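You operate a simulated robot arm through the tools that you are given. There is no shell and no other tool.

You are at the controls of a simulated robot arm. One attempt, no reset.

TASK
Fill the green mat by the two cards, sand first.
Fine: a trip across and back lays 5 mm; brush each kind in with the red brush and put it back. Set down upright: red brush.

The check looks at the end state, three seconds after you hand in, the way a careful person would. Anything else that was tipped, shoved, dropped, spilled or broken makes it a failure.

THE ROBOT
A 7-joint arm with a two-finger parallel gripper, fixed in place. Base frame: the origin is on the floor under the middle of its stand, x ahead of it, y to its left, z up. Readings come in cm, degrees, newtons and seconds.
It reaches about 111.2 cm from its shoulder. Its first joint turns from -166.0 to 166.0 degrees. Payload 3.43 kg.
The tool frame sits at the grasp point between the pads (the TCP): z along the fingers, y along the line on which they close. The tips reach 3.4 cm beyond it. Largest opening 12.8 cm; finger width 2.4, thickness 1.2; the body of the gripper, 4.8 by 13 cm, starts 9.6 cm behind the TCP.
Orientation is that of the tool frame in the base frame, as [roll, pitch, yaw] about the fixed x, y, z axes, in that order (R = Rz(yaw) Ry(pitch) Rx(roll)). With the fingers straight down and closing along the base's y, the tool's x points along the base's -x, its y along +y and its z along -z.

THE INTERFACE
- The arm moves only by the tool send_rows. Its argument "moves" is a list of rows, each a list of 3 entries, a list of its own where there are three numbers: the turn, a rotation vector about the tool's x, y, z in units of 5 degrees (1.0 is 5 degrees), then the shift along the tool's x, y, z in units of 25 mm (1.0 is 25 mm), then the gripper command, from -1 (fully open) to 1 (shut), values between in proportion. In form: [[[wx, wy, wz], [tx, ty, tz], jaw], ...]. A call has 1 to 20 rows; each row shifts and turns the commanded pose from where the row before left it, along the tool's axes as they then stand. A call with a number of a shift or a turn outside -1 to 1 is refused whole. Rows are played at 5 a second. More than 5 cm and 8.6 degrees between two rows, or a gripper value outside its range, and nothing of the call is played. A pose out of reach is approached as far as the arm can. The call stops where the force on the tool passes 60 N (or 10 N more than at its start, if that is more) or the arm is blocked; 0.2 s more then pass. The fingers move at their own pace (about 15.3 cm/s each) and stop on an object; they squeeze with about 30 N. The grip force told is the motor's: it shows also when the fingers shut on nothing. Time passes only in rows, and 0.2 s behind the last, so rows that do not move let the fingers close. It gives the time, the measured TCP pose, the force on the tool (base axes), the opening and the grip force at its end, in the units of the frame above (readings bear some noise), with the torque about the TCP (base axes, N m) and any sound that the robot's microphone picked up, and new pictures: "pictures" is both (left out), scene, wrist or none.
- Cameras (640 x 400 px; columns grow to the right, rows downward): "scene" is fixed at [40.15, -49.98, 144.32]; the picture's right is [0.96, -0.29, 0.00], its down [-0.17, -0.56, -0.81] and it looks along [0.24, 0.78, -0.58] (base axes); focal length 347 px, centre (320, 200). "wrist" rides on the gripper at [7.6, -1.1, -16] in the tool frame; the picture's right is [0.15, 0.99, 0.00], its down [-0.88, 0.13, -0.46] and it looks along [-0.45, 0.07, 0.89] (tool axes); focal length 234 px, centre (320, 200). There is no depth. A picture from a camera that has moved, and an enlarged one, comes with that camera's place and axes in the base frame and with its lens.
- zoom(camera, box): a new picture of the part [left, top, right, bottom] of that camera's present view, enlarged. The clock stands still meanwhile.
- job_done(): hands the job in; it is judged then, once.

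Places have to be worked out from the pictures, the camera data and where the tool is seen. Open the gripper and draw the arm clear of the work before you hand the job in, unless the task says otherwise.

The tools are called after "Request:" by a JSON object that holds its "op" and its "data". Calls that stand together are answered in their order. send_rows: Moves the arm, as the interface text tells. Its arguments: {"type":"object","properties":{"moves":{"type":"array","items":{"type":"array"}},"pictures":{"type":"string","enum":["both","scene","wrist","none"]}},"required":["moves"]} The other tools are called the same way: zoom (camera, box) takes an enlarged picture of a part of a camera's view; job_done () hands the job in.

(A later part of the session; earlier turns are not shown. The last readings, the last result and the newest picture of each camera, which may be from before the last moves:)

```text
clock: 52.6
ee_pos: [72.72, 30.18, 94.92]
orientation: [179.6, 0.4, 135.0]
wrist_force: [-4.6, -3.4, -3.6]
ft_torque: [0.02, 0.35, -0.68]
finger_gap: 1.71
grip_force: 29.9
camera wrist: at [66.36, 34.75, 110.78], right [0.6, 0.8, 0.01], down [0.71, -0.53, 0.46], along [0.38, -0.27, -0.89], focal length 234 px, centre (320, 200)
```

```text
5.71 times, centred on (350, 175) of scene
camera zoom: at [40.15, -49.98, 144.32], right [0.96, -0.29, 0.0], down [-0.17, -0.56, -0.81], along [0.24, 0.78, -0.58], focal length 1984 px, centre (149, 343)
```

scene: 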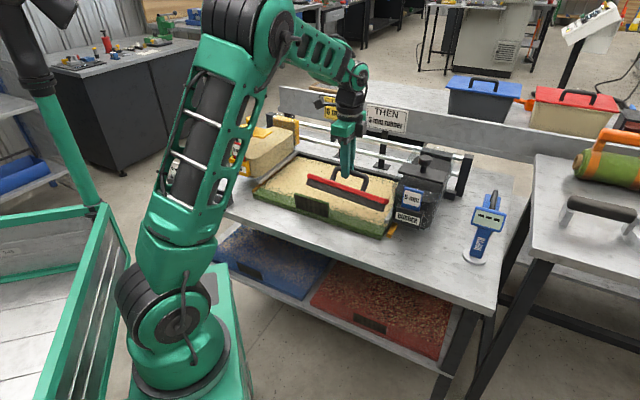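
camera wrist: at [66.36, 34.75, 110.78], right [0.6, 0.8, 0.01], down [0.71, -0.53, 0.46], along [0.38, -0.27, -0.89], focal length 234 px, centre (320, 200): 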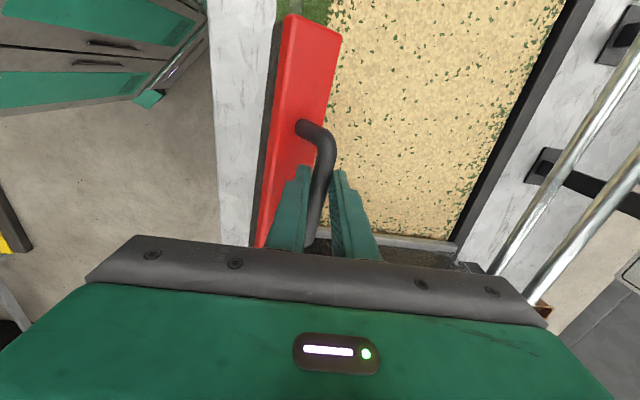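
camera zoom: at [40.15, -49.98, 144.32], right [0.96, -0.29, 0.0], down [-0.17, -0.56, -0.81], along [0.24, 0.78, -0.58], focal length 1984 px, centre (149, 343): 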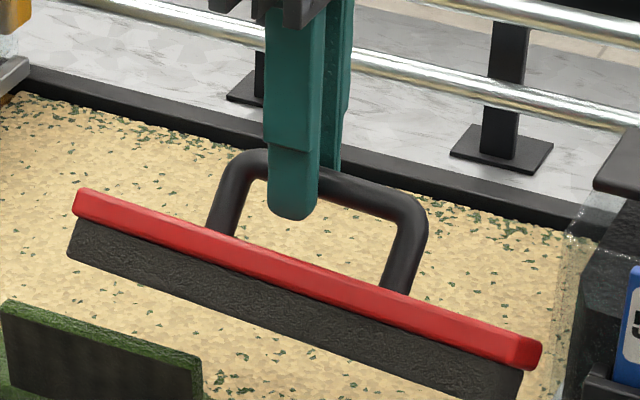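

The force and torque match the brush's right end touching the front of the rubber hopper's housing, and the brush has pivoted about 30° on its bar. I'll back straight out toward the front, then return along the same path to the home spot to set it level and re-grip it more securely.

Request:
{"op": "send_rows", "data": {"moves": [[[0, 0, 0], [0, -0.3, 0], 1], [[0, 0, 0], [0, -0.5, 0], 1], [[0, 0, 0], [0, -0.7, 0], 1], [[0, 0, 0], [0, -0.8, 0], 1], [[0, 0, 0], [0, -0.8, 0], 1], [[0, 0, 0], [0, -0.7, 0], 1], [[0, 0, 0], [0, -0.5, 0], 1], [[0, 0, 0], [0, -0.25, 0], 1], [[0, 0, 0], [0, 0, 0], 1]]}}

Request:
{"op": "zoom", "data": {"camera": "scene", "box": [270, 140, 462, 260]}}

```text
clock: 54.6
ee_pos: [64.49, 22.16, 95.02]
orientation: [179.5, 0.5, 135.0]
wrist_force: [-0.2, 0.2, -3.2]
ft_torque: [0.11, -0.04, 0.01]
finger_gap: 1.51
grip_force: 29.7
camera wrist: at [58.19, 26.63, 110.77], right [0.6, 0.8, 0.01], down [0.71, -0.53, 0.46], along [0.38, -0.27, -0.89], focal length 234 px, centre (320, 200)
```

scene: 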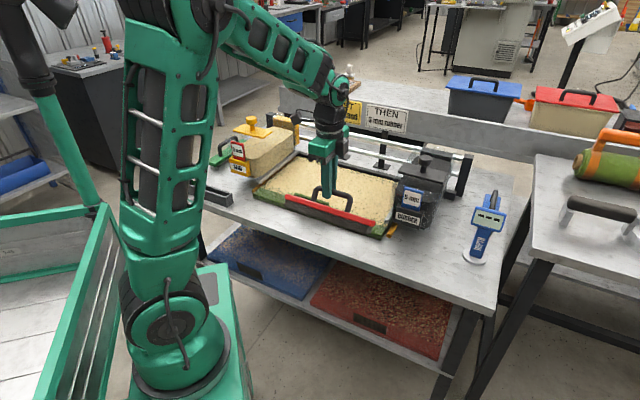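
wrist: 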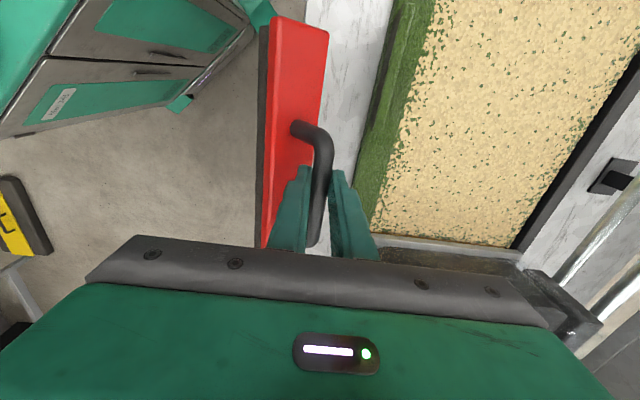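

```text
3.33 times, centred on (366, 200) of scene
camera zoom: at [40.15, -49.98, 144.32], right [0.96, -0.29, 0.0], down [-0.17, -0.56, -0.81], along [0.24, 0.78, -0.58], focal length 1157 px, centre (167, 200)
```

zoom: 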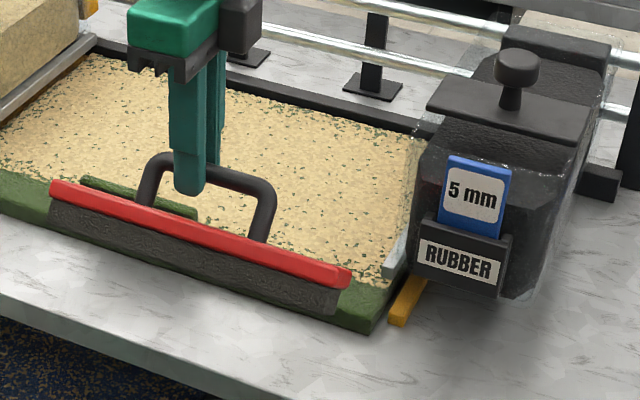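

Contact is cleared and the rubber hopper is unmoved. I'll carry the brush back along the front to above its home spot.

Request:
{"op": "send_rows", "data": {"moves": [[[0, 0, 0], [-0.4, 0, 0], 1], [[0, 0, 0], [-0.8, 0, 0], 1], [[0, 0, 0], [-0.95, 0, 0], 1], [[0, 0, 0], [-0.95, 0, 0], 1], [[0, 0, 0], [-0.95, 0, 0], 1], [[0, 0, 0], [-0.95, 0, 0], 1], [[0, 0, 0], [-0.95, 0, 0], 1], [[0, 0, 0], [-0.95, 0, 0], 1], [[0, 0, 0], [-0.95, 0, 0], 1], [[0, 0, 0], [-0.95, 0, 0], 1], [[0, 0, 0], [-0.95, 0, 0], 1], [[0, 0, 0], [-0.95, 0, 0], 1], [[0, 0, 0], [-0.7, 0, 0], 1], [[0, 0, 0], [-0.4, 0, 0], 1], [[0, 0, 0], [0, 0, 0], 1]]}}

Request:
{"op": "zoom", "data": {"camera": "scene", "box": [370, 180, 514, 270]}}

Request:
{"op": "zoom", "data": {"camera": "wrist", "box": [220, 0, 420, 250]}}

```text
clock: 57.8
ee_pos: [85.4, 1.27, 95.31]
orientation: [179.4, 0.6, 134.9]
wrist_force: [0.1, -0.4, -2.8]
ft_torque: [0.07, -0.01, -0.02]
finger_gap: 1.51
grip_force: 29.9
camera wrist: at [79.02, 5.78, 110.96], right [0.6, 0.8, 0.01], down [0.71, -0.53, 0.46], along [0.38, -0.27, -0.89], focal length 234 px, centre (320, 200)
```

scene: 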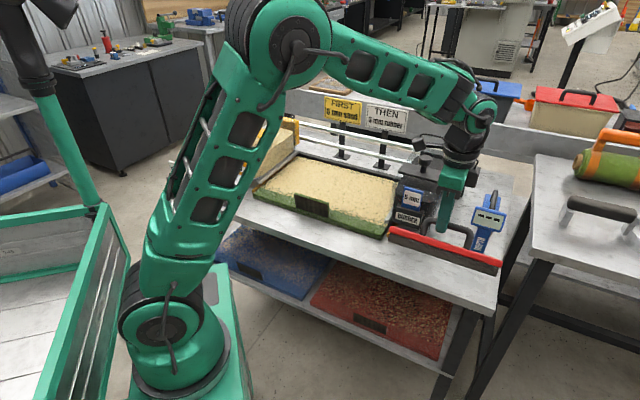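
wrist: 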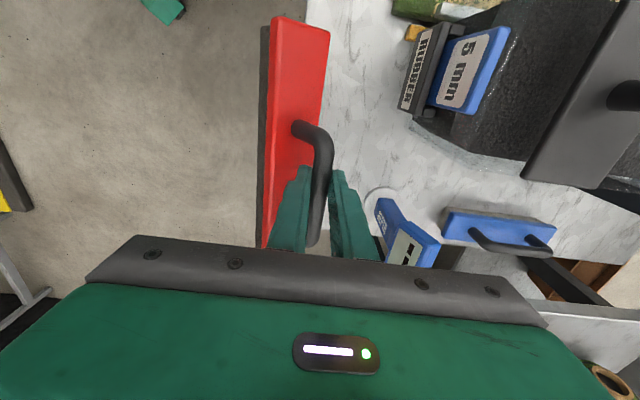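

```text
4.44 times, centred on (442, 225) of scene
camera zoom: at [40.15, -49.98, 144.32], right [0.96, -0.29, 0.0], down [-0.17, -0.56, -0.81], along [0.24, 0.78, -0.58], focal length 1543 px, centre (-222, 89)
```

zoom: 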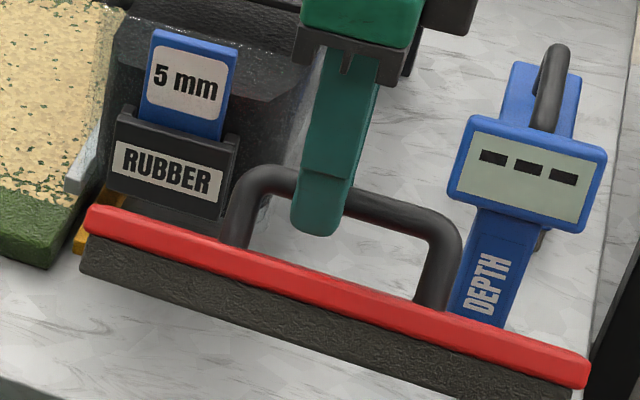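

```text
1.60 times, centred on (320, 125) of wrist
camera zoom: at [79.02, 5.78, 110.96], right [0.6, 0.8, 0.01], down [0.71, -0.53, 0.46], along [0.38, -0.27, -0.89], focal length 375 px, centre (320, 320)
```

zoom: 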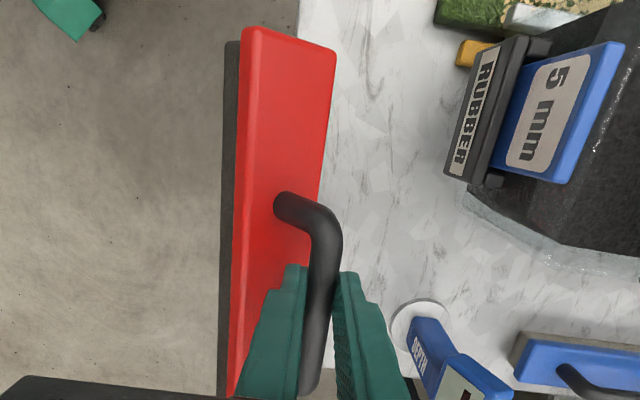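

The brush hangs tilted about 30° with its bristles toward the table's front. I'll tilt the tool the other way by 30° so the brush becomes level again, and check it in the picture before setting down.

Request:
{"op": "send_rows", "data": {"moves": [[[-0.6, 0, 0], [0, 0, 0], 1], [[-1, 0, 0], [0, 0, 0], 1], [[-1, 0, 0], [0, 0, 0], 1], [[-1, 0, 0], [0, 0, 0], 1], [[-1, 0, 0], [0, 0, 0], 1], [[-0.9, 0, 0], [0, 0, 0], 1], [[-0.5, 0, 0], [0, 0, 0], 1], [[0, 0, 0], [0, 0, 0], 1]]}}

Request:
{"op": "zoom", "data": {"camera": "scene", "box": [370, 180, 514, 270]}}

```text
clock: 59.6
ee_pos: [85.56, 1.37, 95.24]
orientation: [149.5, 0.5, 135.0]
wrist_force: [0.6, 0.3, -2.0]
ft_torque: [0.04, 0.05, -0.01]
finger_gap: 1.54
grip_force: 29.4
camera wrist: at [73.58, 0.25, 108.25], right [0.5, 0.71, 0.5], down [0.54, -0.7, 0.47], along [0.68, 0.04, -0.73], focal length 234 px, centre (320, 200)
```

scene: 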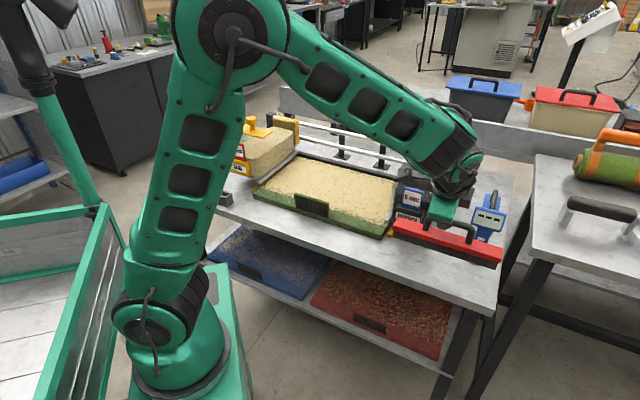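
wrist: 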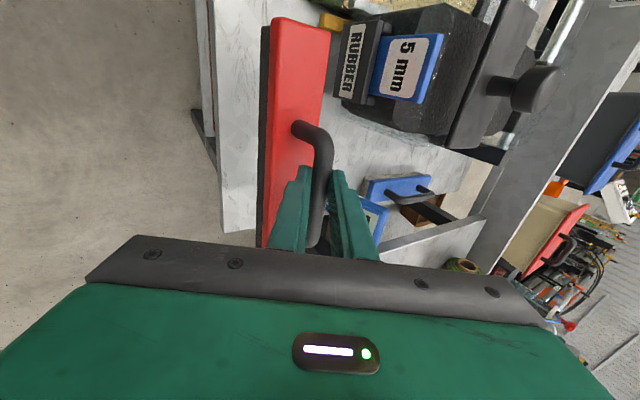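

```text
4.44 times, centred on (442, 225) of scene
camera zoom: at [40.15, -49.98, 144.32], right [0.96, -0.29, 0.0], down [-0.17, -0.56, -0.81], along [0.24, 0.78, -0.58], focal length 1543 px, centre (-222, 89)
```

zoom: 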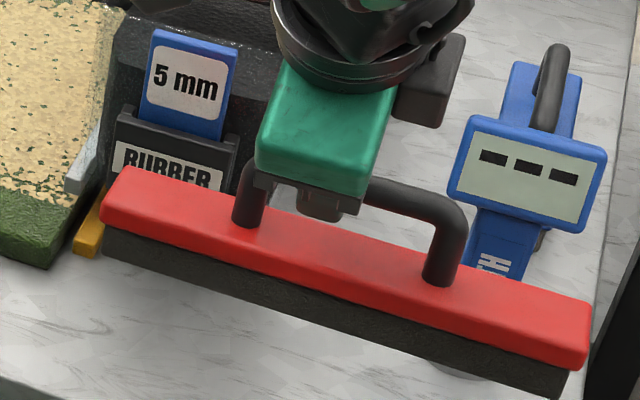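

The brush is level again and the picture matches the earlier level view. I'll lower it straight down toward its home spot and stop just above the table.

Request:
{"op": "send_rows", "data": {"moves": [[[0, 0, 0], [0, -0.408, 0.642], 1], [[0, 0, 0], [0, -0.408, 0.642], 1], [[0, 0, 0], [0, -0.408, 0.642], 1], [[0, 0, 0], [0, -0.408, 0.642], 1], [[0, 0, 0], [0, -0.408, 0.642], 1], [[0, 0, 0], [0, 0, 0], 1]], "pictures": "scene"}}

Request:
{"op": "zoom", "data": {"camera": "scene", "box": [370, 220, 514, 310]}}

```text
clock: 61.0
ee_pos: [85.32, 1.1, 85.73]
orientation: [149.5, 0.5, 135.1]
wrist_force: [-1.1, 0.3, 0.7]
ft_torque: [0.04, -0.07, -0.04]
finger_gap: 1.51
grip_force: 30.0
```

scene: 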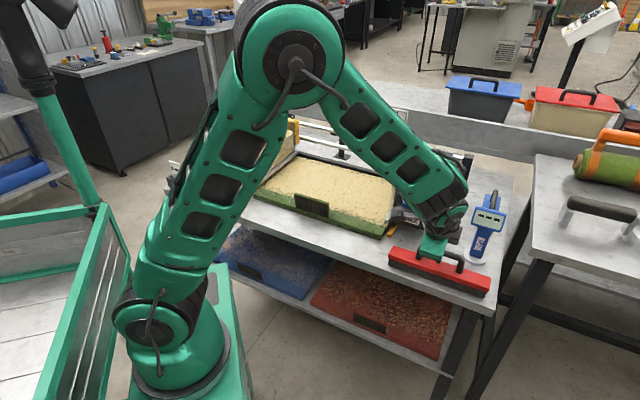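

```text
4.44 times, centred on (442, 265) of scene
camera zoom: at [40.15, -49.98, 144.32], right [0.96, -0.29, 0.0], down [-0.17, -0.56, -0.81], along [0.24, 0.78, -0.58], focal length 1543 px, centre (-222, -89)
```

zoom: 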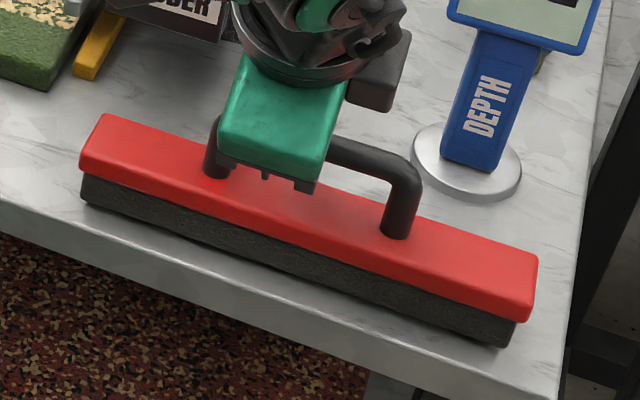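

The brush is back on its original spot (same pixels) and its weight is already carried by the table. I'll ease down 1 mm, crack the jaw open slightly, and withdraw along the tilted tool axis.

Request:
{"op": "send_rows", "data": {"moves": [[[0, 0, 0], [0, -0.02, 0.035], 1], [[0, 0, 0], [0, 0, 0], 0.75], [[0, 0, 0], [0, 0, 0], 0.62], [[0, 0, 0], [0, 0, 0], 0.62], [[0, 0, 0], [0, 0, -0.1], 0.62], [[0, 0, 0], [0, 0, 0], 0.62]]}}

Request:
{"op": "zoom", "data": {"camera": "scene", "box": [370, 220, 514, 310]}}

Request:
{"op": "zoom", "data": {"camera": "wrist", "box": [220, 80, 420, 260]}}

```text
clock: 62.4
ee_pos: [85.3, 0.96, 85.8]
orientation: [149.5, 0.5, 134.9]
wrist_force: [0.1, -0.6, 0.1]
ft_torque: [-0.05, 0.01, 0.04]
finger_gap: 2.49
grip_force: 0.1
camera wrist: at [73.33, -0.08, 98.84], right [0.5, 0.71, 0.5], down [0.54, -0.7, 0.47], along [0.68, 0.04, -0.73], focal length 234 px, centre (320, 200)
```

scene: 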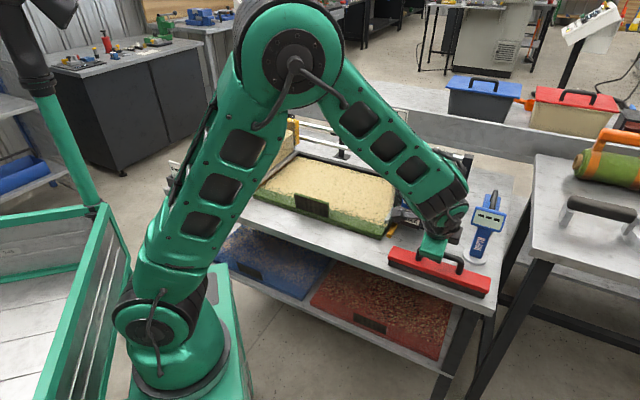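
wrist: 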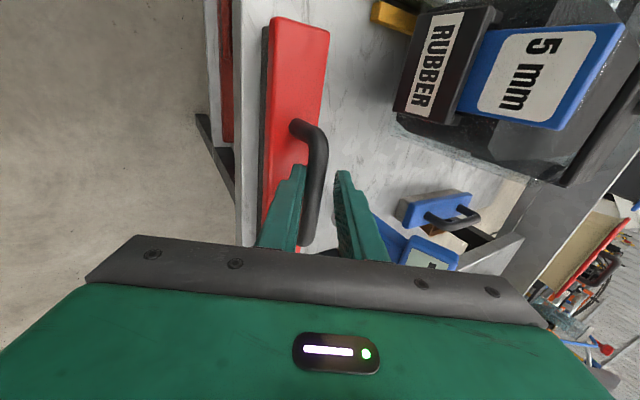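

```text
4.44 times, centred on (442, 265) of scene
camera zoom: at [40.15, -49.98, 144.32], right [0.96, -0.29, 0.0], down [-0.17, -0.56, -0.81], along [0.24, 0.78, -0.58], focal length 1543 px, centre (-222, -89)
```

zoom: 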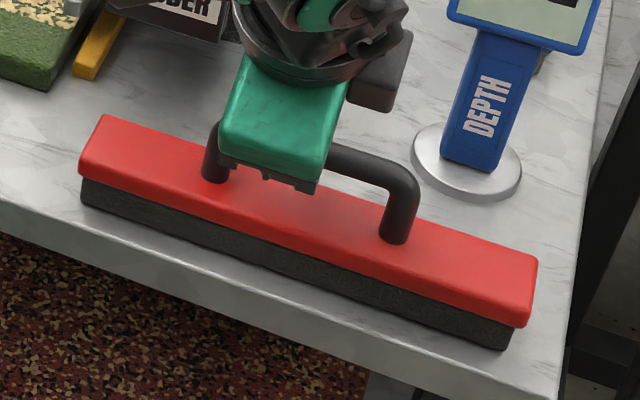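

```text
2.22 times, centred on (320, 170) of wrist
camera zoom: at [73.33, -0.08, 98.84], right [0.5, 0.71, 0.5], down [0.54, -0.7, 0.47], along [0.68, 0.04, -0.73], focal length 520 px, centre (320, 267)
```

zoom: 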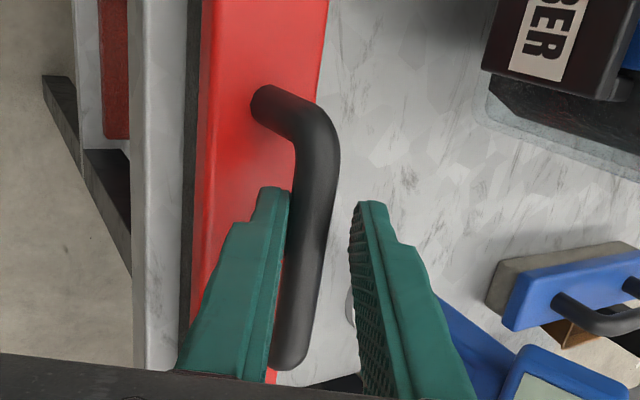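

The brush stands flat and upright on the table. I'll centre the fingers around the bar, withdraw along the tilted axis, then bring the tool back to vertical.

Request:
{"op": "send_rows", "data": {"moves": [[[0, 0, 0], [0, -0.15, -0.2], 0.62], [[0, 0, 0], [0, 0, -0.5], 0.62], [[0, 0, 0], [0, 0, -0.8], 0.62], [[0, 0, 0], [0, 0, -0.9], 0.62], [[0, 0, 0], [0, 0, -0.8], 0.4], [[1, 0, 0], [0, 0, 0], -0.25], [[1, 0, 0], [0, 0, 0], -0.25], [[1, 0, 0], [0, 0, 0], -0.25], [[1, 0, 0], [0, 0, 0], -0.25], [[1, 0, 0], [0, 0, 0], -0.25], [[1, 0, 0], [0, 0, 0], -0.25], [[0, 0, 0], [0, 0, 0], -0.25]]}}

Request:
{"op": "zoom", "data": {"camera": "scene", "box": [370, 220, 514, 310]}}

Request:
{"op": "zoom", "data": {"camera": "wrist", "box": [220, 60, 420, 260]}}

```text
clock: 65.0
ee_pos: [82.1, -2.22, 92.52]
orientation: [179.6, 0.5, 135.0]
wrist_force: [-0.2, 0.4, 0.5]
ft_torque: [0.0, 0.01, -0.01]
finger_gap: 8.0
grip_force: 0.1
camera wrist: at [75.75, 2.32, 108.29], right [0.6, 0.8, 0.01], down [0.71, -0.53, 0.46], along [0.38, -0.27, -0.89], focal length 234 px, centre (320, 200)
```

scene: 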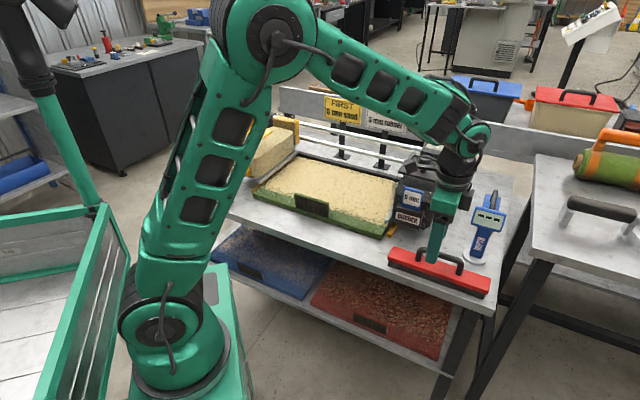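
wrist: 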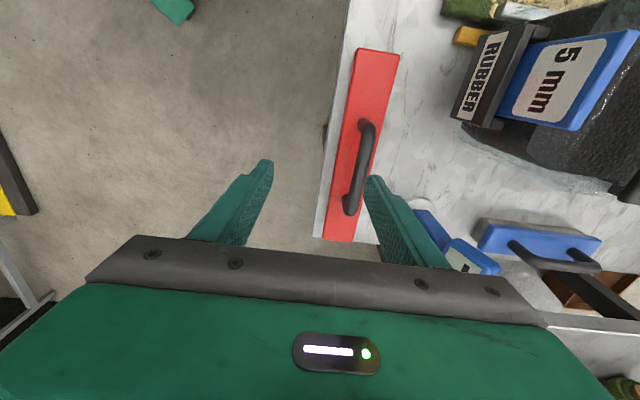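

```text
4.44 times, centred on (442, 265) of scene
camera zoom: at [40.15, -49.98, 144.32], right [0.96, -0.29, 0.0], down [-0.17, -0.56, -0.81], along [0.24, 0.78, -0.58], focal length 1543 px, centre (-222, -89)
```

zoom: 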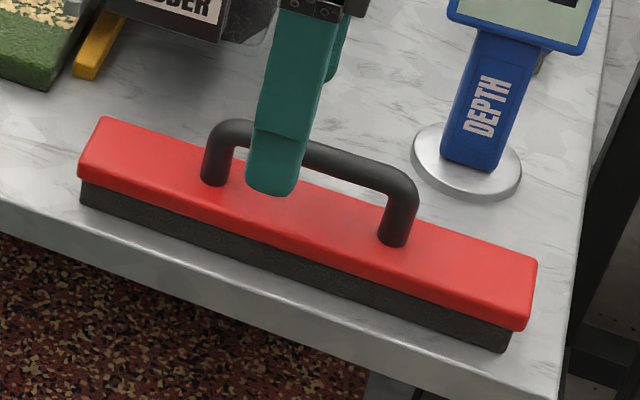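

```text
2.00 times, centred on (320, 160) of wrist
camera zoom: at [75.75, 2.32, 108.29], right [0.6, 0.8, 0.01], down [0.71, -0.53, 0.46], along [0.38, -0.27, -0.89], focal length 468 px, centre (320, 280)
```

zoom: 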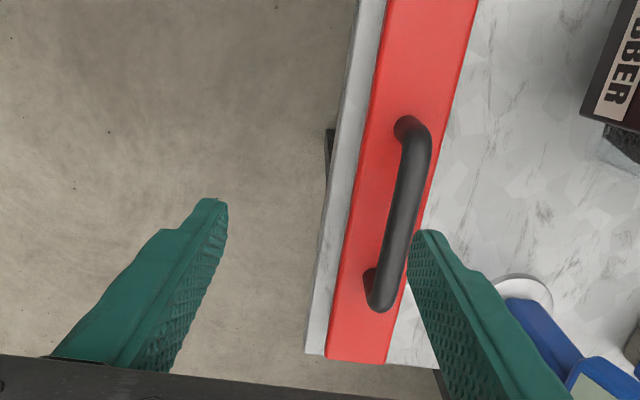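

The brush is back home and level. From this view its midpoint is about 0.6 cm further along, so I'll re-grip at the true middle and lower, with the fingertips resting on the red block so it can't pivot.

Request:
{"op": "send_rows", "data": {"moves": [[[0, 0, 0], [-0.12, 0.6, 0], -0.25], [[0, 0, 0], [-0.12, 0.6, 0], -0.25], [[0, 0, 0], [0, 0.6, 0], -0.25], [[0, 0, 0], [0, 0, 0.6], -0.25], [[0, 0, 0], [0, 0, 0.6], -0.25], [[0, 0, 0], [0, 0, 0.6], -0.25], [[0, 0, 0], [0, 0, 0], -0.25]]}}

Request:
{"op": "zoom", "data": {"camera": "wrist", "box": [220, 60, 420, 260]}}

Request:
{"op": "zoom", "data": {"camera": "scene", "box": [370, 220, 514, 310]}}

```text
clock: 66.6
ee_pos: [85.89, 0.6, 88.0]
orientation: [179.5, 0.5, 135.0]
wrist_force: [0.4, 0.2, -0.6]
ft_torque: [-0.02, 0.0, 0.01]
finger_gap: 7.99
grip_force: 0.1
camera wrist: at [79.5, 5.14, 103.74], right [0.6, 0.8, 0.01], down [0.71, -0.53, 0.46], along [0.38, -0.27, -0.89], focal length 234 px, centre (320, 200)
```

scene: 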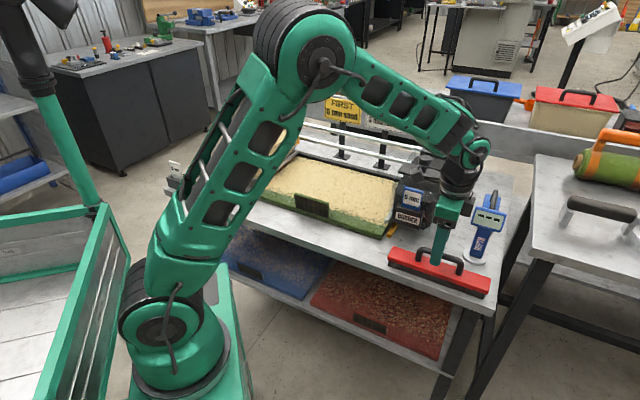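
wrist: 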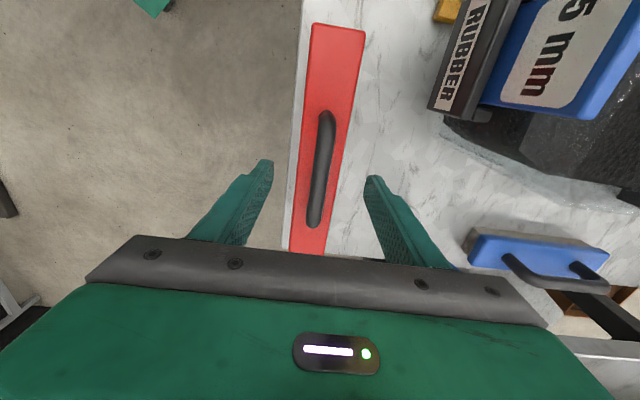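

```text
2.00 times, centred on (320, 160) of wrist
camera zoom: at [79.5, 5.14, 103.74], right [0.6, 0.8, 0.01], down [0.71, -0.53, 0.46], along [0.38, -0.27, -0.89], focal length 468 px, centre (320, 280)
```

zoom: 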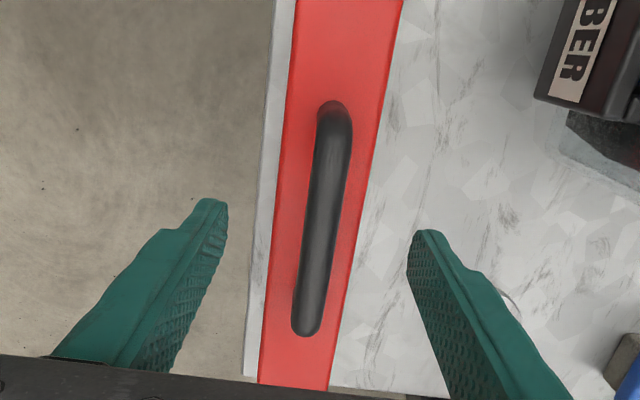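

```text
4.44 times, centred on (442, 265) of scene
camera zoom: at [40.15, -49.98, 144.32], right [0.96, -0.29, 0.0], down [-0.17, -0.56, -0.81], along [0.24, 0.78, -0.58], focal length 1543 px, centre (-222, -89)
```

zoom: 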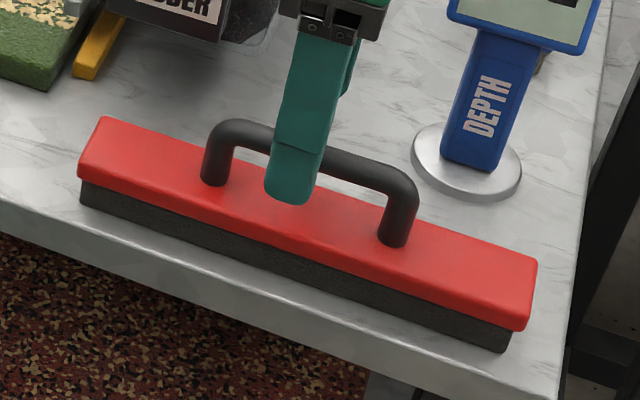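

The bar is centred. I'll narrow the jaw to about 3 cm, then descend toward the block top in small steps and watch the force.

Request:
{"op": "send_rows", "data": {"moves": [[[0, 0, 0], [0, 0, 0], 0.53], [[0, 0, 0], [0, 0, 0], 0.53], [[0, 0, 0], [0, 0, 0.4], 0.53], [[0, 0, 0], [0, 0, 0.4], 0.53], [[0, 0, 0], [0, 0, 0.3], 0.53], [[0, 0, 0], [0, 0, 0.1], 0.53], [[0, 0, 0], [0, 0, 0], 0.53]], "pictures": "none"}}

Request:
{"op": "zoom", "data": {"camera": "scene", "box": [400, 220, 496, 280]}}

```text
clock: 68.2
ee_pos: [85.88, 0.52, 85.04]
orientation: [179.6, 0.5, 135.0]
wrist_force: [0.2, 0.2, 0.0]
ft_torque: [0.02, 0.0, 0.02]
finger_gap: 3.01
grip_force: 0.1
```

```text
6.67 times, centred on (448, 250) of scene
camera zoom: at [40.15, -49.98, 144.32], right [0.96, -0.29, 0.0], down [-0.17, -0.56, -0.81], along [0.24, 0.78, -0.58], focal length 2315 px, centre (-533, -133)
```

zoom: 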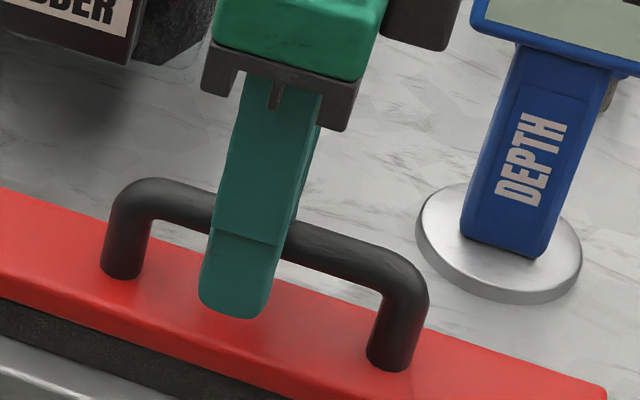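

There's no contact yet. I'll step down another 5 mm.

Request:
{"op": "send_rows", "data": {"moves": [[[0, 0, 0], [0, 0, 0.04], 0.53], [[0, 0, 0], [0, 0, 0.04], 0.53], [[0, 0, 0], [0, 0, 0.04], 0.53], [[0, 0, 0], [0, 0, 0.04], 0.53], [[0, 0, 0], [0, 0, 0.04], 0.53]], "pictures": "none"}}

```text
clock: 69.4
ee_pos: [85.91, 0.63, 84.59]
orientation: [179.5, 0.5, 135.0]
wrist_force: [-0.2, 0.2, -0.1]
ft_torque: [-0.03, 0.01, -0.01]
finger_gap: 3.0
grip_force: 0.0
```

Still no contact. I'll continue down in 1 mm steps.

Request:
{"op": "send_rows", "data": {"moves": [[[0, 0, 0], [0, 0, 0.04], 0.53], [[0, 0, 0], [0, 0, 0.04], 0.53], [[0, 0, 0], [0, 0, 0.04], 0.53], [[0, 0, 0], [0, 0, 0.04], 0.53]], "pictures": "none"}}

Request:
{"op": "zoom", "data": {"camera": "scene", "box": [400, 220, 496, 280]}}

```text
clock: 70.4
ee_pos: [85.78, 0.57, 84.12]
orientation: [179.6, 0.5, 135.0]
wrist_force: [-0.6, -0.6, -1.0]
ft_torque: [-0.03, 0.01, -0.01]
finger_gap: 3.02
grip_force: 0.0
```

```text
6.67 times, centred on (448, 250) of scene
camera zoom: at [40.15, -49.98, 144.32], right [0.96, -0.29, 0.0], down [-0.17, -0.56, -0.81], along [0.24, 0.78, -0.58], focal length 2315 px, centre (-533, -133)
```

zoom: 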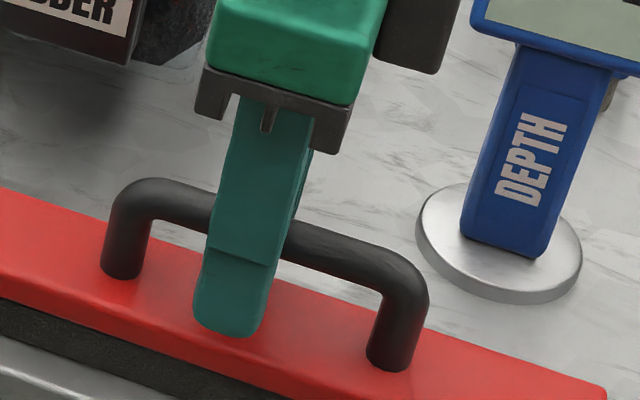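

Still free at 84.1. I'll narrow to about 2.2 cm so both tips lie over the block, and keep stepping down.

Request:
{"op": "send_rows", "data": {"moves": [[[0, 0, 0], [0, 0, 0], 0.65], [[0, 0, 0], [0, 0, 0.04], 0.65], [[0, 0, 0], [0, 0, 0.04], 0.65], [[0, 0, 0], [0, 0, 0.04], 0.65], [[0, 0, 0], [0, 0, 0], 0.65]], "pictures": "none"}}

```text
clock: 71.6
ee_pos: [85.83, 0.6, 83.76]
orientation: [179.5, 0.5, 134.9]
wrist_force: [-0.1, -0.2, 0.1]
ft_torque: [-0.03, -0.01, -0.06]
finger_gap: 2.24
grip_force: 0.1
```

Request:
{"op": "send_rows", "data": {"moves": [[[0, 0, 0], [0, 0, 0.04], 0.65], [[0, 0, 0], [0, 0, 0.04], 0.65], [[0, 0, 0], [0, 0, 0.04], 0.65], [[0, 0, 0], [0, 0, 0], 0.65]], "pictures": "scene"}}

Request:
{"op": "zoom", "data": {"camera": "scene", "box": [400, 220, 496, 280]}}

```text
clock: 72.6
ee_pos: [85.94, 0.53, 83.5]
orientation: [179.5, 0.5, 134.9]
wrist_force: [0.2, 0.9, -0.1]
ft_torque: [0.03, -0.04, 0.0]
finger_gap: 2.25
grip_force: 0.1
```

scene: 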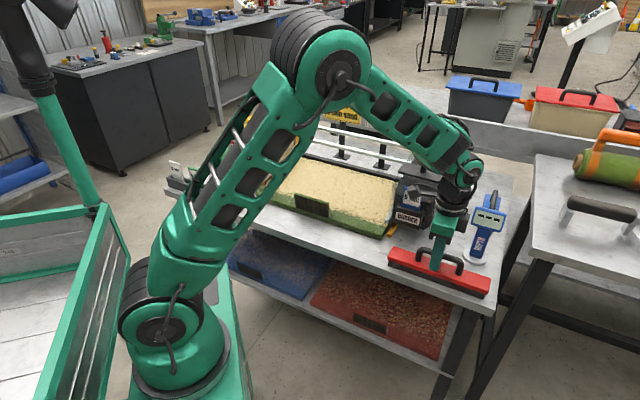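

```text
6.67 times, centred on (448, 250) of scene
camera zoom: at [40.15, -49.98, 144.32], right [0.96, -0.29, 0.0], down [-0.17, -0.56, -0.81], along [0.24, 0.78, -0.58], focal length 2315 px, centre (-533, -133)
```

zoom: 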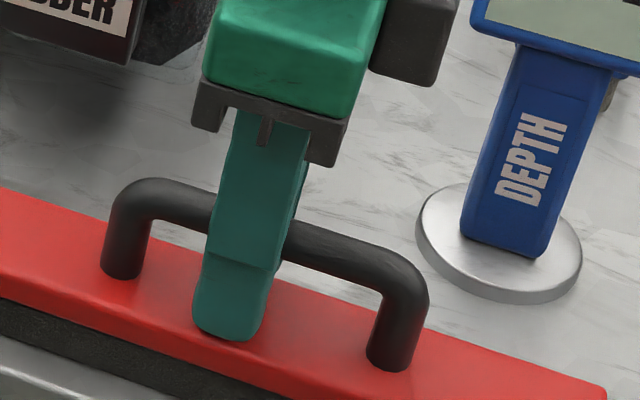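

The tips look almost at the block, still with zero force. I'll take a few more 1 mm steps.

Request:
{"op": "send_rows", "data": {"moves": [[[0, 0, 0], [0, 0, 0.04], 0.65], [[0, 0, 0], [0, 0, 0.04], 0.65], [[0, 0, 0], [0, 0, 0.04], 0.65], [[0, 0, 0], [0, 0, 0], 0.65]], "pictures": "none"}}

```text
clock: 73.6
ee_pos: [85.78, 0.66, 83.25]
orientation: [179.4, 0.5, 135.0]
wrist_force: [-0.1, 0.4, -0.4]
ft_torque: [-0.03, 0.0, -0.03]
finger_gap: 2.24
grip_force: 0.2
```

Request:
{"op": "send_rows", "data": {"moves": [[[0, 0, 0], [0, 0, 0.04], 0.65], [[0, 0, 0], [0, 0, 0.04], 0.65], [[0, 0, 0], [0, 0, 0.04], 0.65], [[0, 0, 0], [0, 0, 0], 0.65]], "pictures": "none"}}

Request:
{"op": "zoom", "data": {"camera": "scene", "box": [416, 240, 464, 270]}}

```text
clock: 74.6
ee_pos: [85.88, 0.68, 83.24]
orientation: [179.4, 0.7, 135.1]
wrist_force: [-3.1, 2.6, 36.4]
ft_torque: [-0.09, 0.71, 0.01]
finger_gap: 2.31
grip_force: 0.8
```

```text
13.33 times, centred on (440, 255) of scene
camera zoom: at [40.15, -49.98, 144.32], right [0.96, -0.29, 0.0], down [-0.17, -0.56, -0.81], along [0.24, 0.78, -0.58], focal length 4629 px, centre (-1280, -533)
```

zoom: 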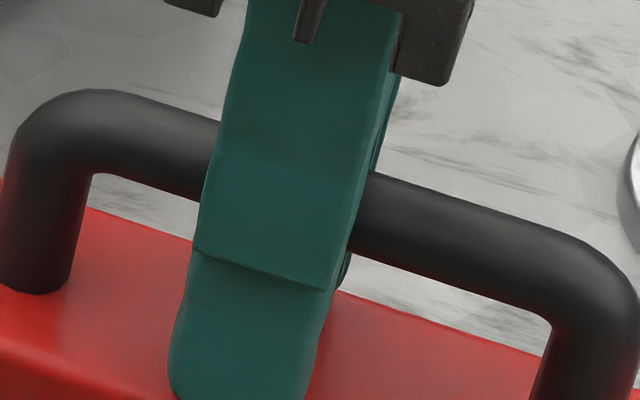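

Contact: 36 N at z=83.24, so the tips now rest on the block. I'll back off 2.5 mm of command to relax to a few newtons, then close on the bar.

Request:
{"op": "send_rows", "data": {"moves": [[[0, 0, 0], [0, 0, -0.1], 0.65], [[0, 0, 0], [0, 0, 0], 0.8], [[0, 0, 0], [0, 0, 0], 1], [[0, 0, 0], [0, 0, 0], 1], [[0, 0, 0], [0, 0, 0], 1]]}}

Request:
{"op": "zoom", "data": {"camera": "scene", "box": [370, 220, 514, 310]}}

```text
clock: 75.8
ee_pos: [85.83, 0.57, 83.29]
orientation: [179.6, 0.4, 135.0]
wrist_force: [-3.7, -4.3, 14.2]
ft_torque: [-0.04, 0.01, 0.04]
finger_gap: 1.55
grip_force: 30.2
camera wrist: at [79.38, 5.07, 99.0], right [0.6, 0.8, 0.01], down [0.71, -0.53, 0.46], along [0.38, -0.27, -0.89], focal length 234 px, centre (320, 200)
```

scene: 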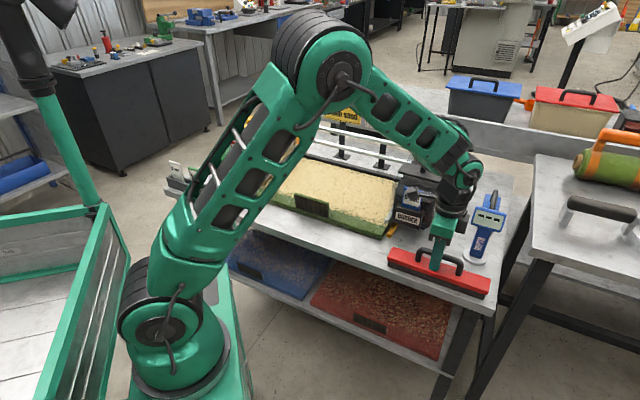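
wrist: 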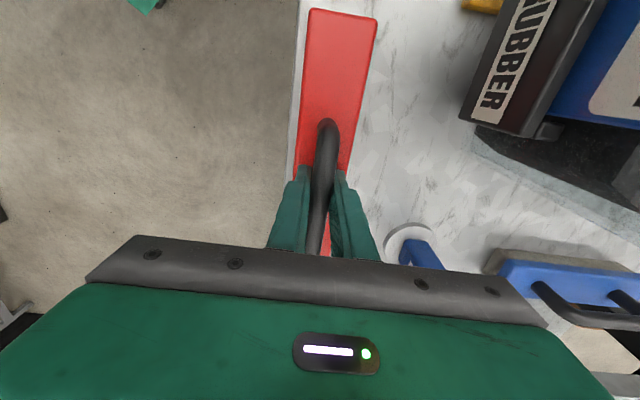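

```text
4.44 times, centred on (442, 265) of scene
camera zoom: at [40.15, -49.98, 144.32], right [0.96, -0.29, 0.0], down [-0.17, -0.56, -0.81], along [0.24, 0.78, -0.58], focal length 1543 px, centre (-222, -89)
```

zoom: 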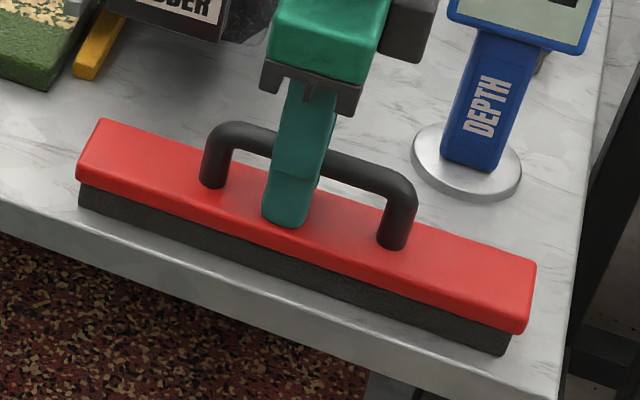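

The brush is now held firmly, with the fingertips against the block at TCP (85.83, 0.57, 83.29). I'll lift it and carry it to the right lane of the mat, 1.3 cm further from the rubber hopper than before.

Request:
{"op": "send_rows", "data": {"moves": [[[0, 0, 0], [0, 0, -0.3], 1], [[0, 0, 0], [0, 0, -0.6], 1], [[0, 0, 0], [0, 0, -0.8], 1], [[0, 0, 0], [0, 0, -0.9], 1], [[0, 0, 0], [0, 0, -0.9], 1], [[0, 0, 0], [0, 0, -0.5], 1], [[0, 0, 0], [0.5, 0, 0], 1], [[0, 0, 0], [0.9, 0, 0], 1], [[0, 0, 0], [1, 0, 0], 1], [[0, 0, 0], [1, 0, 0], 1], [[0, 0, 0], [1, 0, 0], 1], [[0, 0, 0], [1, 0, 0], 1], [[0, 0, 0], [1, 0, 0], 1], [[0, 0, 0], [1, 0, 0], 1], [[0, 0, 0], [1, 0, 0], 1], [[0, 0, 0], [1, 0, 0], 1], [[0, 0, 0], [1, 0, 0], 1], [[0, 0, 0], [1, 0, 0], 1], [[0, 0, 0], [0.6, 0, 0], 1], [[0, 0, 0], [0.3, 0, 0], 1]]}}

Request:
{"op": "zoom", "data": {"camera": "scene", "box": [270, 140, 462, 260]}}

Request:
{"op": "zoom", "data": {"camera": "wrist", "box": [280, 130, 600, 330]}}

```text
clock: 80.0
ee_pos: [63.9, 22.22, 93.01]
orientation: [179.6, 0.4, 134.9]
wrist_force: [0.7, -0.2, -2.8]
ft_torque: [-0.01, 0.02, 0.04]
finger_gap: 1.59
grip_force: 29.9
camera wrist: at [57.51, 26.78, 108.79], right [0.6, 0.8, 0.01], down [0.71, -0.53, 0.46], along [0.38, -0.27, -0.89], focal length 234 px, centre (320, 200)
```

scene: 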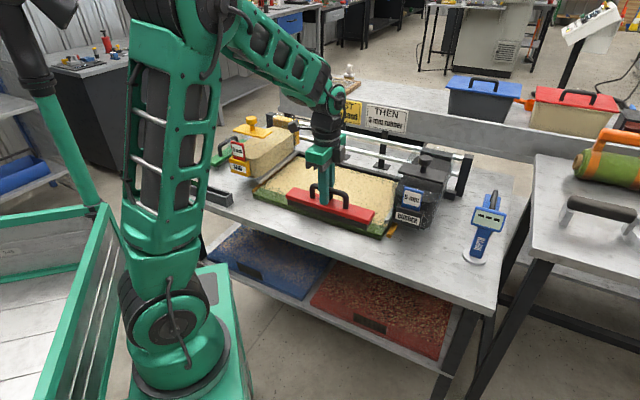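
wrist: 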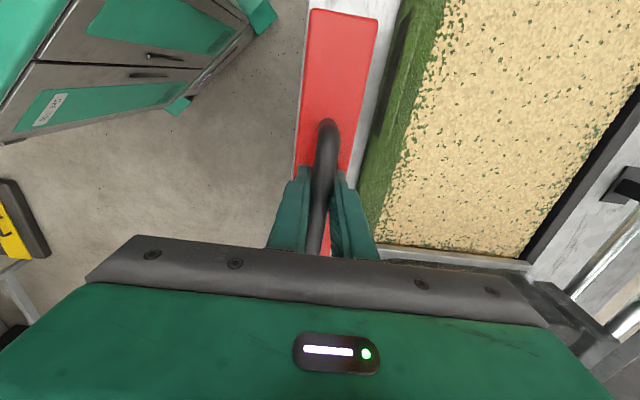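

```text
3.33 times, centred on (366, 200) of scene
camera zoom: at [40.15, -49.98, 144.32], right [0.96, -0.29, 0.0], down [-0.17, -0.56, -0.81], along [0.24, 0.78, -0.58], focal length 1157 px, centre (167, 200)
```

zoom: 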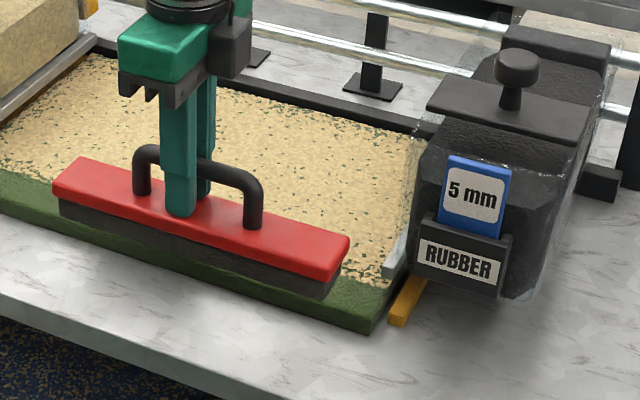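

```text
2.00 times, centred on (440, 230) of wrist
camera zoom: at [57.51, 26.78, 108.79], right [0.6, 0.8, 0.01], down [0.71, -0.53, 0.46], along [0.38, -0.27, -0.89], focal length 468 px, centre (80, 140)
```

zoom: 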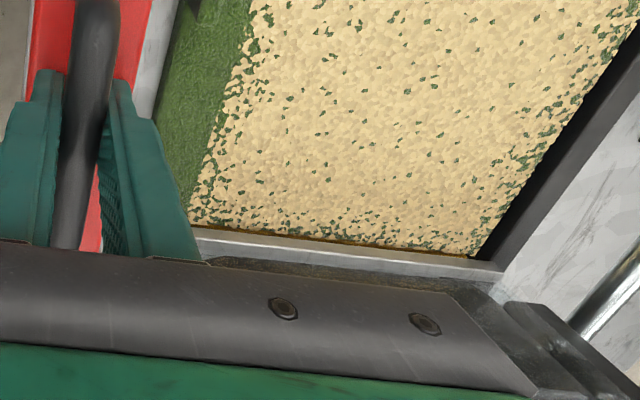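

The brush is level, and its right end should clear the rubber blade by about 1.3 cm. I'll move it in over the front of the sanded area and watch for contact.

Request:
{"op": "send_rows", "data": {"moves": [[[0, 0, 0], [0, 0.4, 0], 1], [[0, 0, 0], [0, 0.7, 0], 1], [[0, 0, 0], [0, 0.8, 0], 1], [[0, 0, 0], [0, 0.8, 0], 1], [[0, 0, 0], [0, 0.8, 0], 1], [[0, 0, 0], [0, 0.7, 0], 1], [[0, 0, 0], [0, 0.5, 0], 1], [[0, 0, 0], [0, 0.18, 0], 1], [[0, 0, 0], [0, 0, 0], 1]]}}

Request:
{"op": "zoom", "data": {"camera": "scene", "box": [270, 140, 462, 260]}}

```text
clock: 82.0
ee_pos: [72.63, 31.12, 93.1]
orientation: [179.5, 0.5, 134.9]
wrist_force: [0.6, 0.3, -4.0]
ft_torque: [0.01, 0.02, -0.01]
finger_gap: 1.56
grip_force: 30.2
camera wrist: at [66.2, 35.48, 108.8], right [0.6, 0.8, 0.01], down [0.71, -0.53, 0.46], along [0.38, -0.27, -0.89], focal length 234 px, centre (320, 200)
```

scene: 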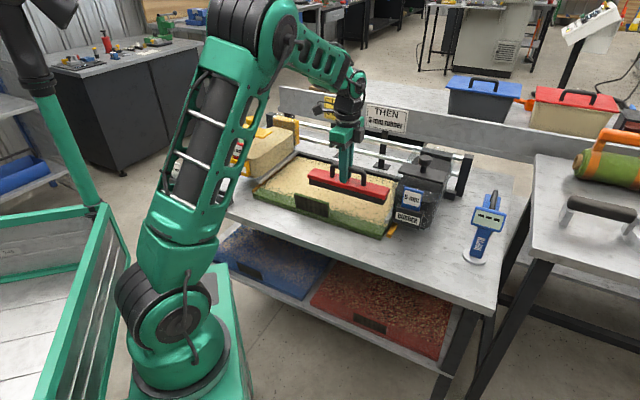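
wrist: 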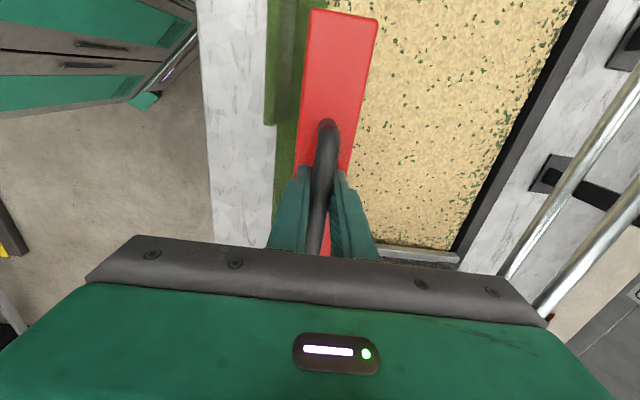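

```text
3.33 times, centred on (366, 200) of scene
camera zoom: at [40.15, -49.98, 144.32], right [0.96, -0.29, 0.0], down [-0.17, -0.56, -0.81], along [0.24, 0.78, -0.58], focal length 1157 px, centre (167, 200)
```

zoom: 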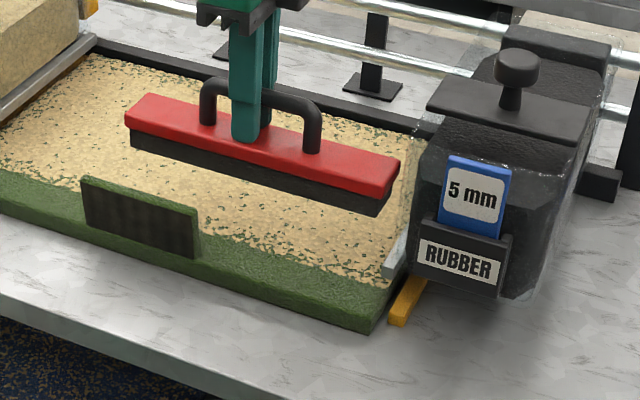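

There's no contact this time. I'll lower toward the mat to about 1.5 cm above the expected touch height.

Request:
{"op": "send_rows", "data": {"moves": [[[0, 0, 0], [0, 0, 0.6], 1], [[0, 0, 0], [0, 0, 0.7], 1], [[0, 0, 0], [0, 0, 0.7], 1], [[0, 0, 0], [0, 0, 0.5], 1], [[0, 0, 0], [0, 0, 0.1], 1], [[0, 0, 0], [0, 0, 0], 1]]}}

Request:
{"op": "zoom", "data": {"camera": "scene", "box": [270, 140, 462, 260]}}

```text
clock: 83.4
ee_pos: [72.58, 30.99, 86.51]
orientation: [179.5, 0.5, 135.0]
wrist_force: [-0.1, -0.6, -2.3]
ft_torque: [-0.02, -0.01, -0.02]
finger_gap: 1.54
grip_force: 30.0
camera wrist: at [66.23, 35.46, 102.32], right [0.6, 0.8, 0.01], down [0.71, -0.53, 0.46], along [0.38, -0.27, -0.89], focal length 234 px, centre (320, 200)
```

scene: 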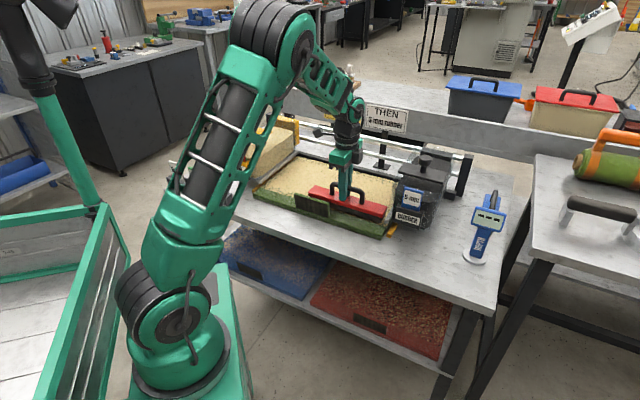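
wrist: 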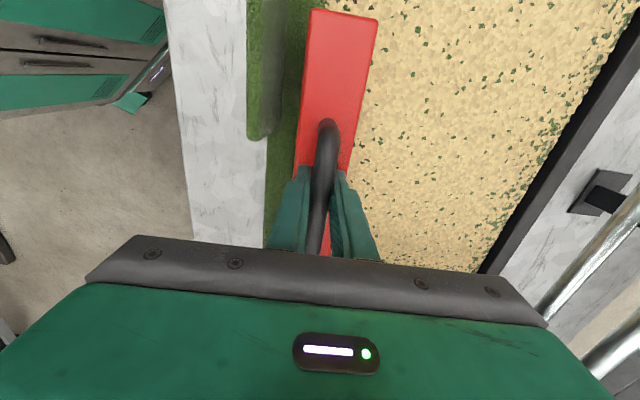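

```text
3.33 times, centred on (366, 200) of scene
camera zoom: at [40.15, -49.98, 144.32], right [0.96, -0.29, 0.0], down [-0.17, -0.56, -0.81], along [0.24, 0.78, -0.58], focal length 1157 px, centre (167, 200)
```

zoom: 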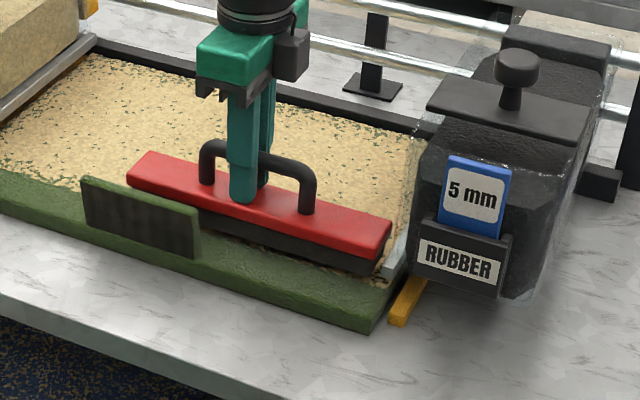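

The brush is just above the sand at the front of the lane. I'll step down 1 mm per row and read the force.

Request:
{"op": "send_rows", "data": {"moves": [[[0, 0, 0], [0, 0, 0.06], 1], [[0, 0, 0], [0, 0, 0.06], 1], [[0, 0, 0], [0, 0, 0.06], 1], [[0, 0, 0], [0, 0, 0.06], 1], [[0, 0, 0], [0, 0, 0], 1]], "pictures": "none"}}

```text
clock: 84.6
ee_pos: [72.5, 31.03, 85.92]
orientation: [179.4, 0.5, 134.9]
wrist_force: [-0.8, 0.5, -3.4]
ft_torque: [0.01, 0.03, 0.0]
finger_gap: 1.58
grip_force: 29.9
```

Request:
{"op": "send_rows", "data": {"moves": [[[0, 0, 0], [0, 0, 0.06], 1], [[0, 0, 0], [0, 0, 0.06], 1], [[0, 0, 0], [0, 0, 0.04], 1], [[0, 0, 0], [0, 0, 0.04], 1], [[0, 0, 0], [0, 0, 0], 1]], "pictures": "none"}}

```text
clock: 85.8
ee_pos: [72.71, 30.97, 85.39]
orientation: [179.5, 0.5, 135.1]
wrist_force: [-0.1, 1.6, -3.0]
ft_torque: [0.01, 0.02, -0.01]
finger_gap: 1.53
grip_force: 29.6
```

Still free at 85.4. I'll continue down in 1 mm steps.

Request:
{"op": "send_rows", "data": {"moves": [[[0, 0, 0], [0, 0, 0.04], 1], [[0, 0, 0], [0, 0, 0.04], 1], [[0, 0, 0], [0, 0, 0.04], 1], [[0, 0, 0], [0, 0, 0], 1]], "pictures": "none"}}

Request:
{"op": "zoom", "data": {"camera": "scene", "box": [310, 180, 406, 240]}}

```text
clock: 86.8
ee_pos: [72.94, 31.14, 85.39]
orientation: [179.4, 0.6, 134.9]
wrist_force: [0.5, -5.0, 38.7]
ft_torque: [0.04, 0.4, 0.09]
finger_gap: 1.57
grip_force: 30.0
```

```text
6.67 times, centred on (358, 210) of scene
camera zoom: at [40.15, -49.98, 144.32], right [0.96, -0.29, 0.0], down [-0.17, -0.56, -0.81], along [0.24, 0.78, -0.58], focal length 2315 px, centre (67, 133)
```

zoom: 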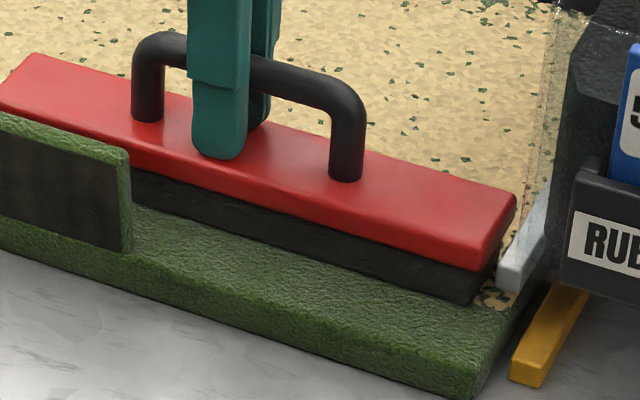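

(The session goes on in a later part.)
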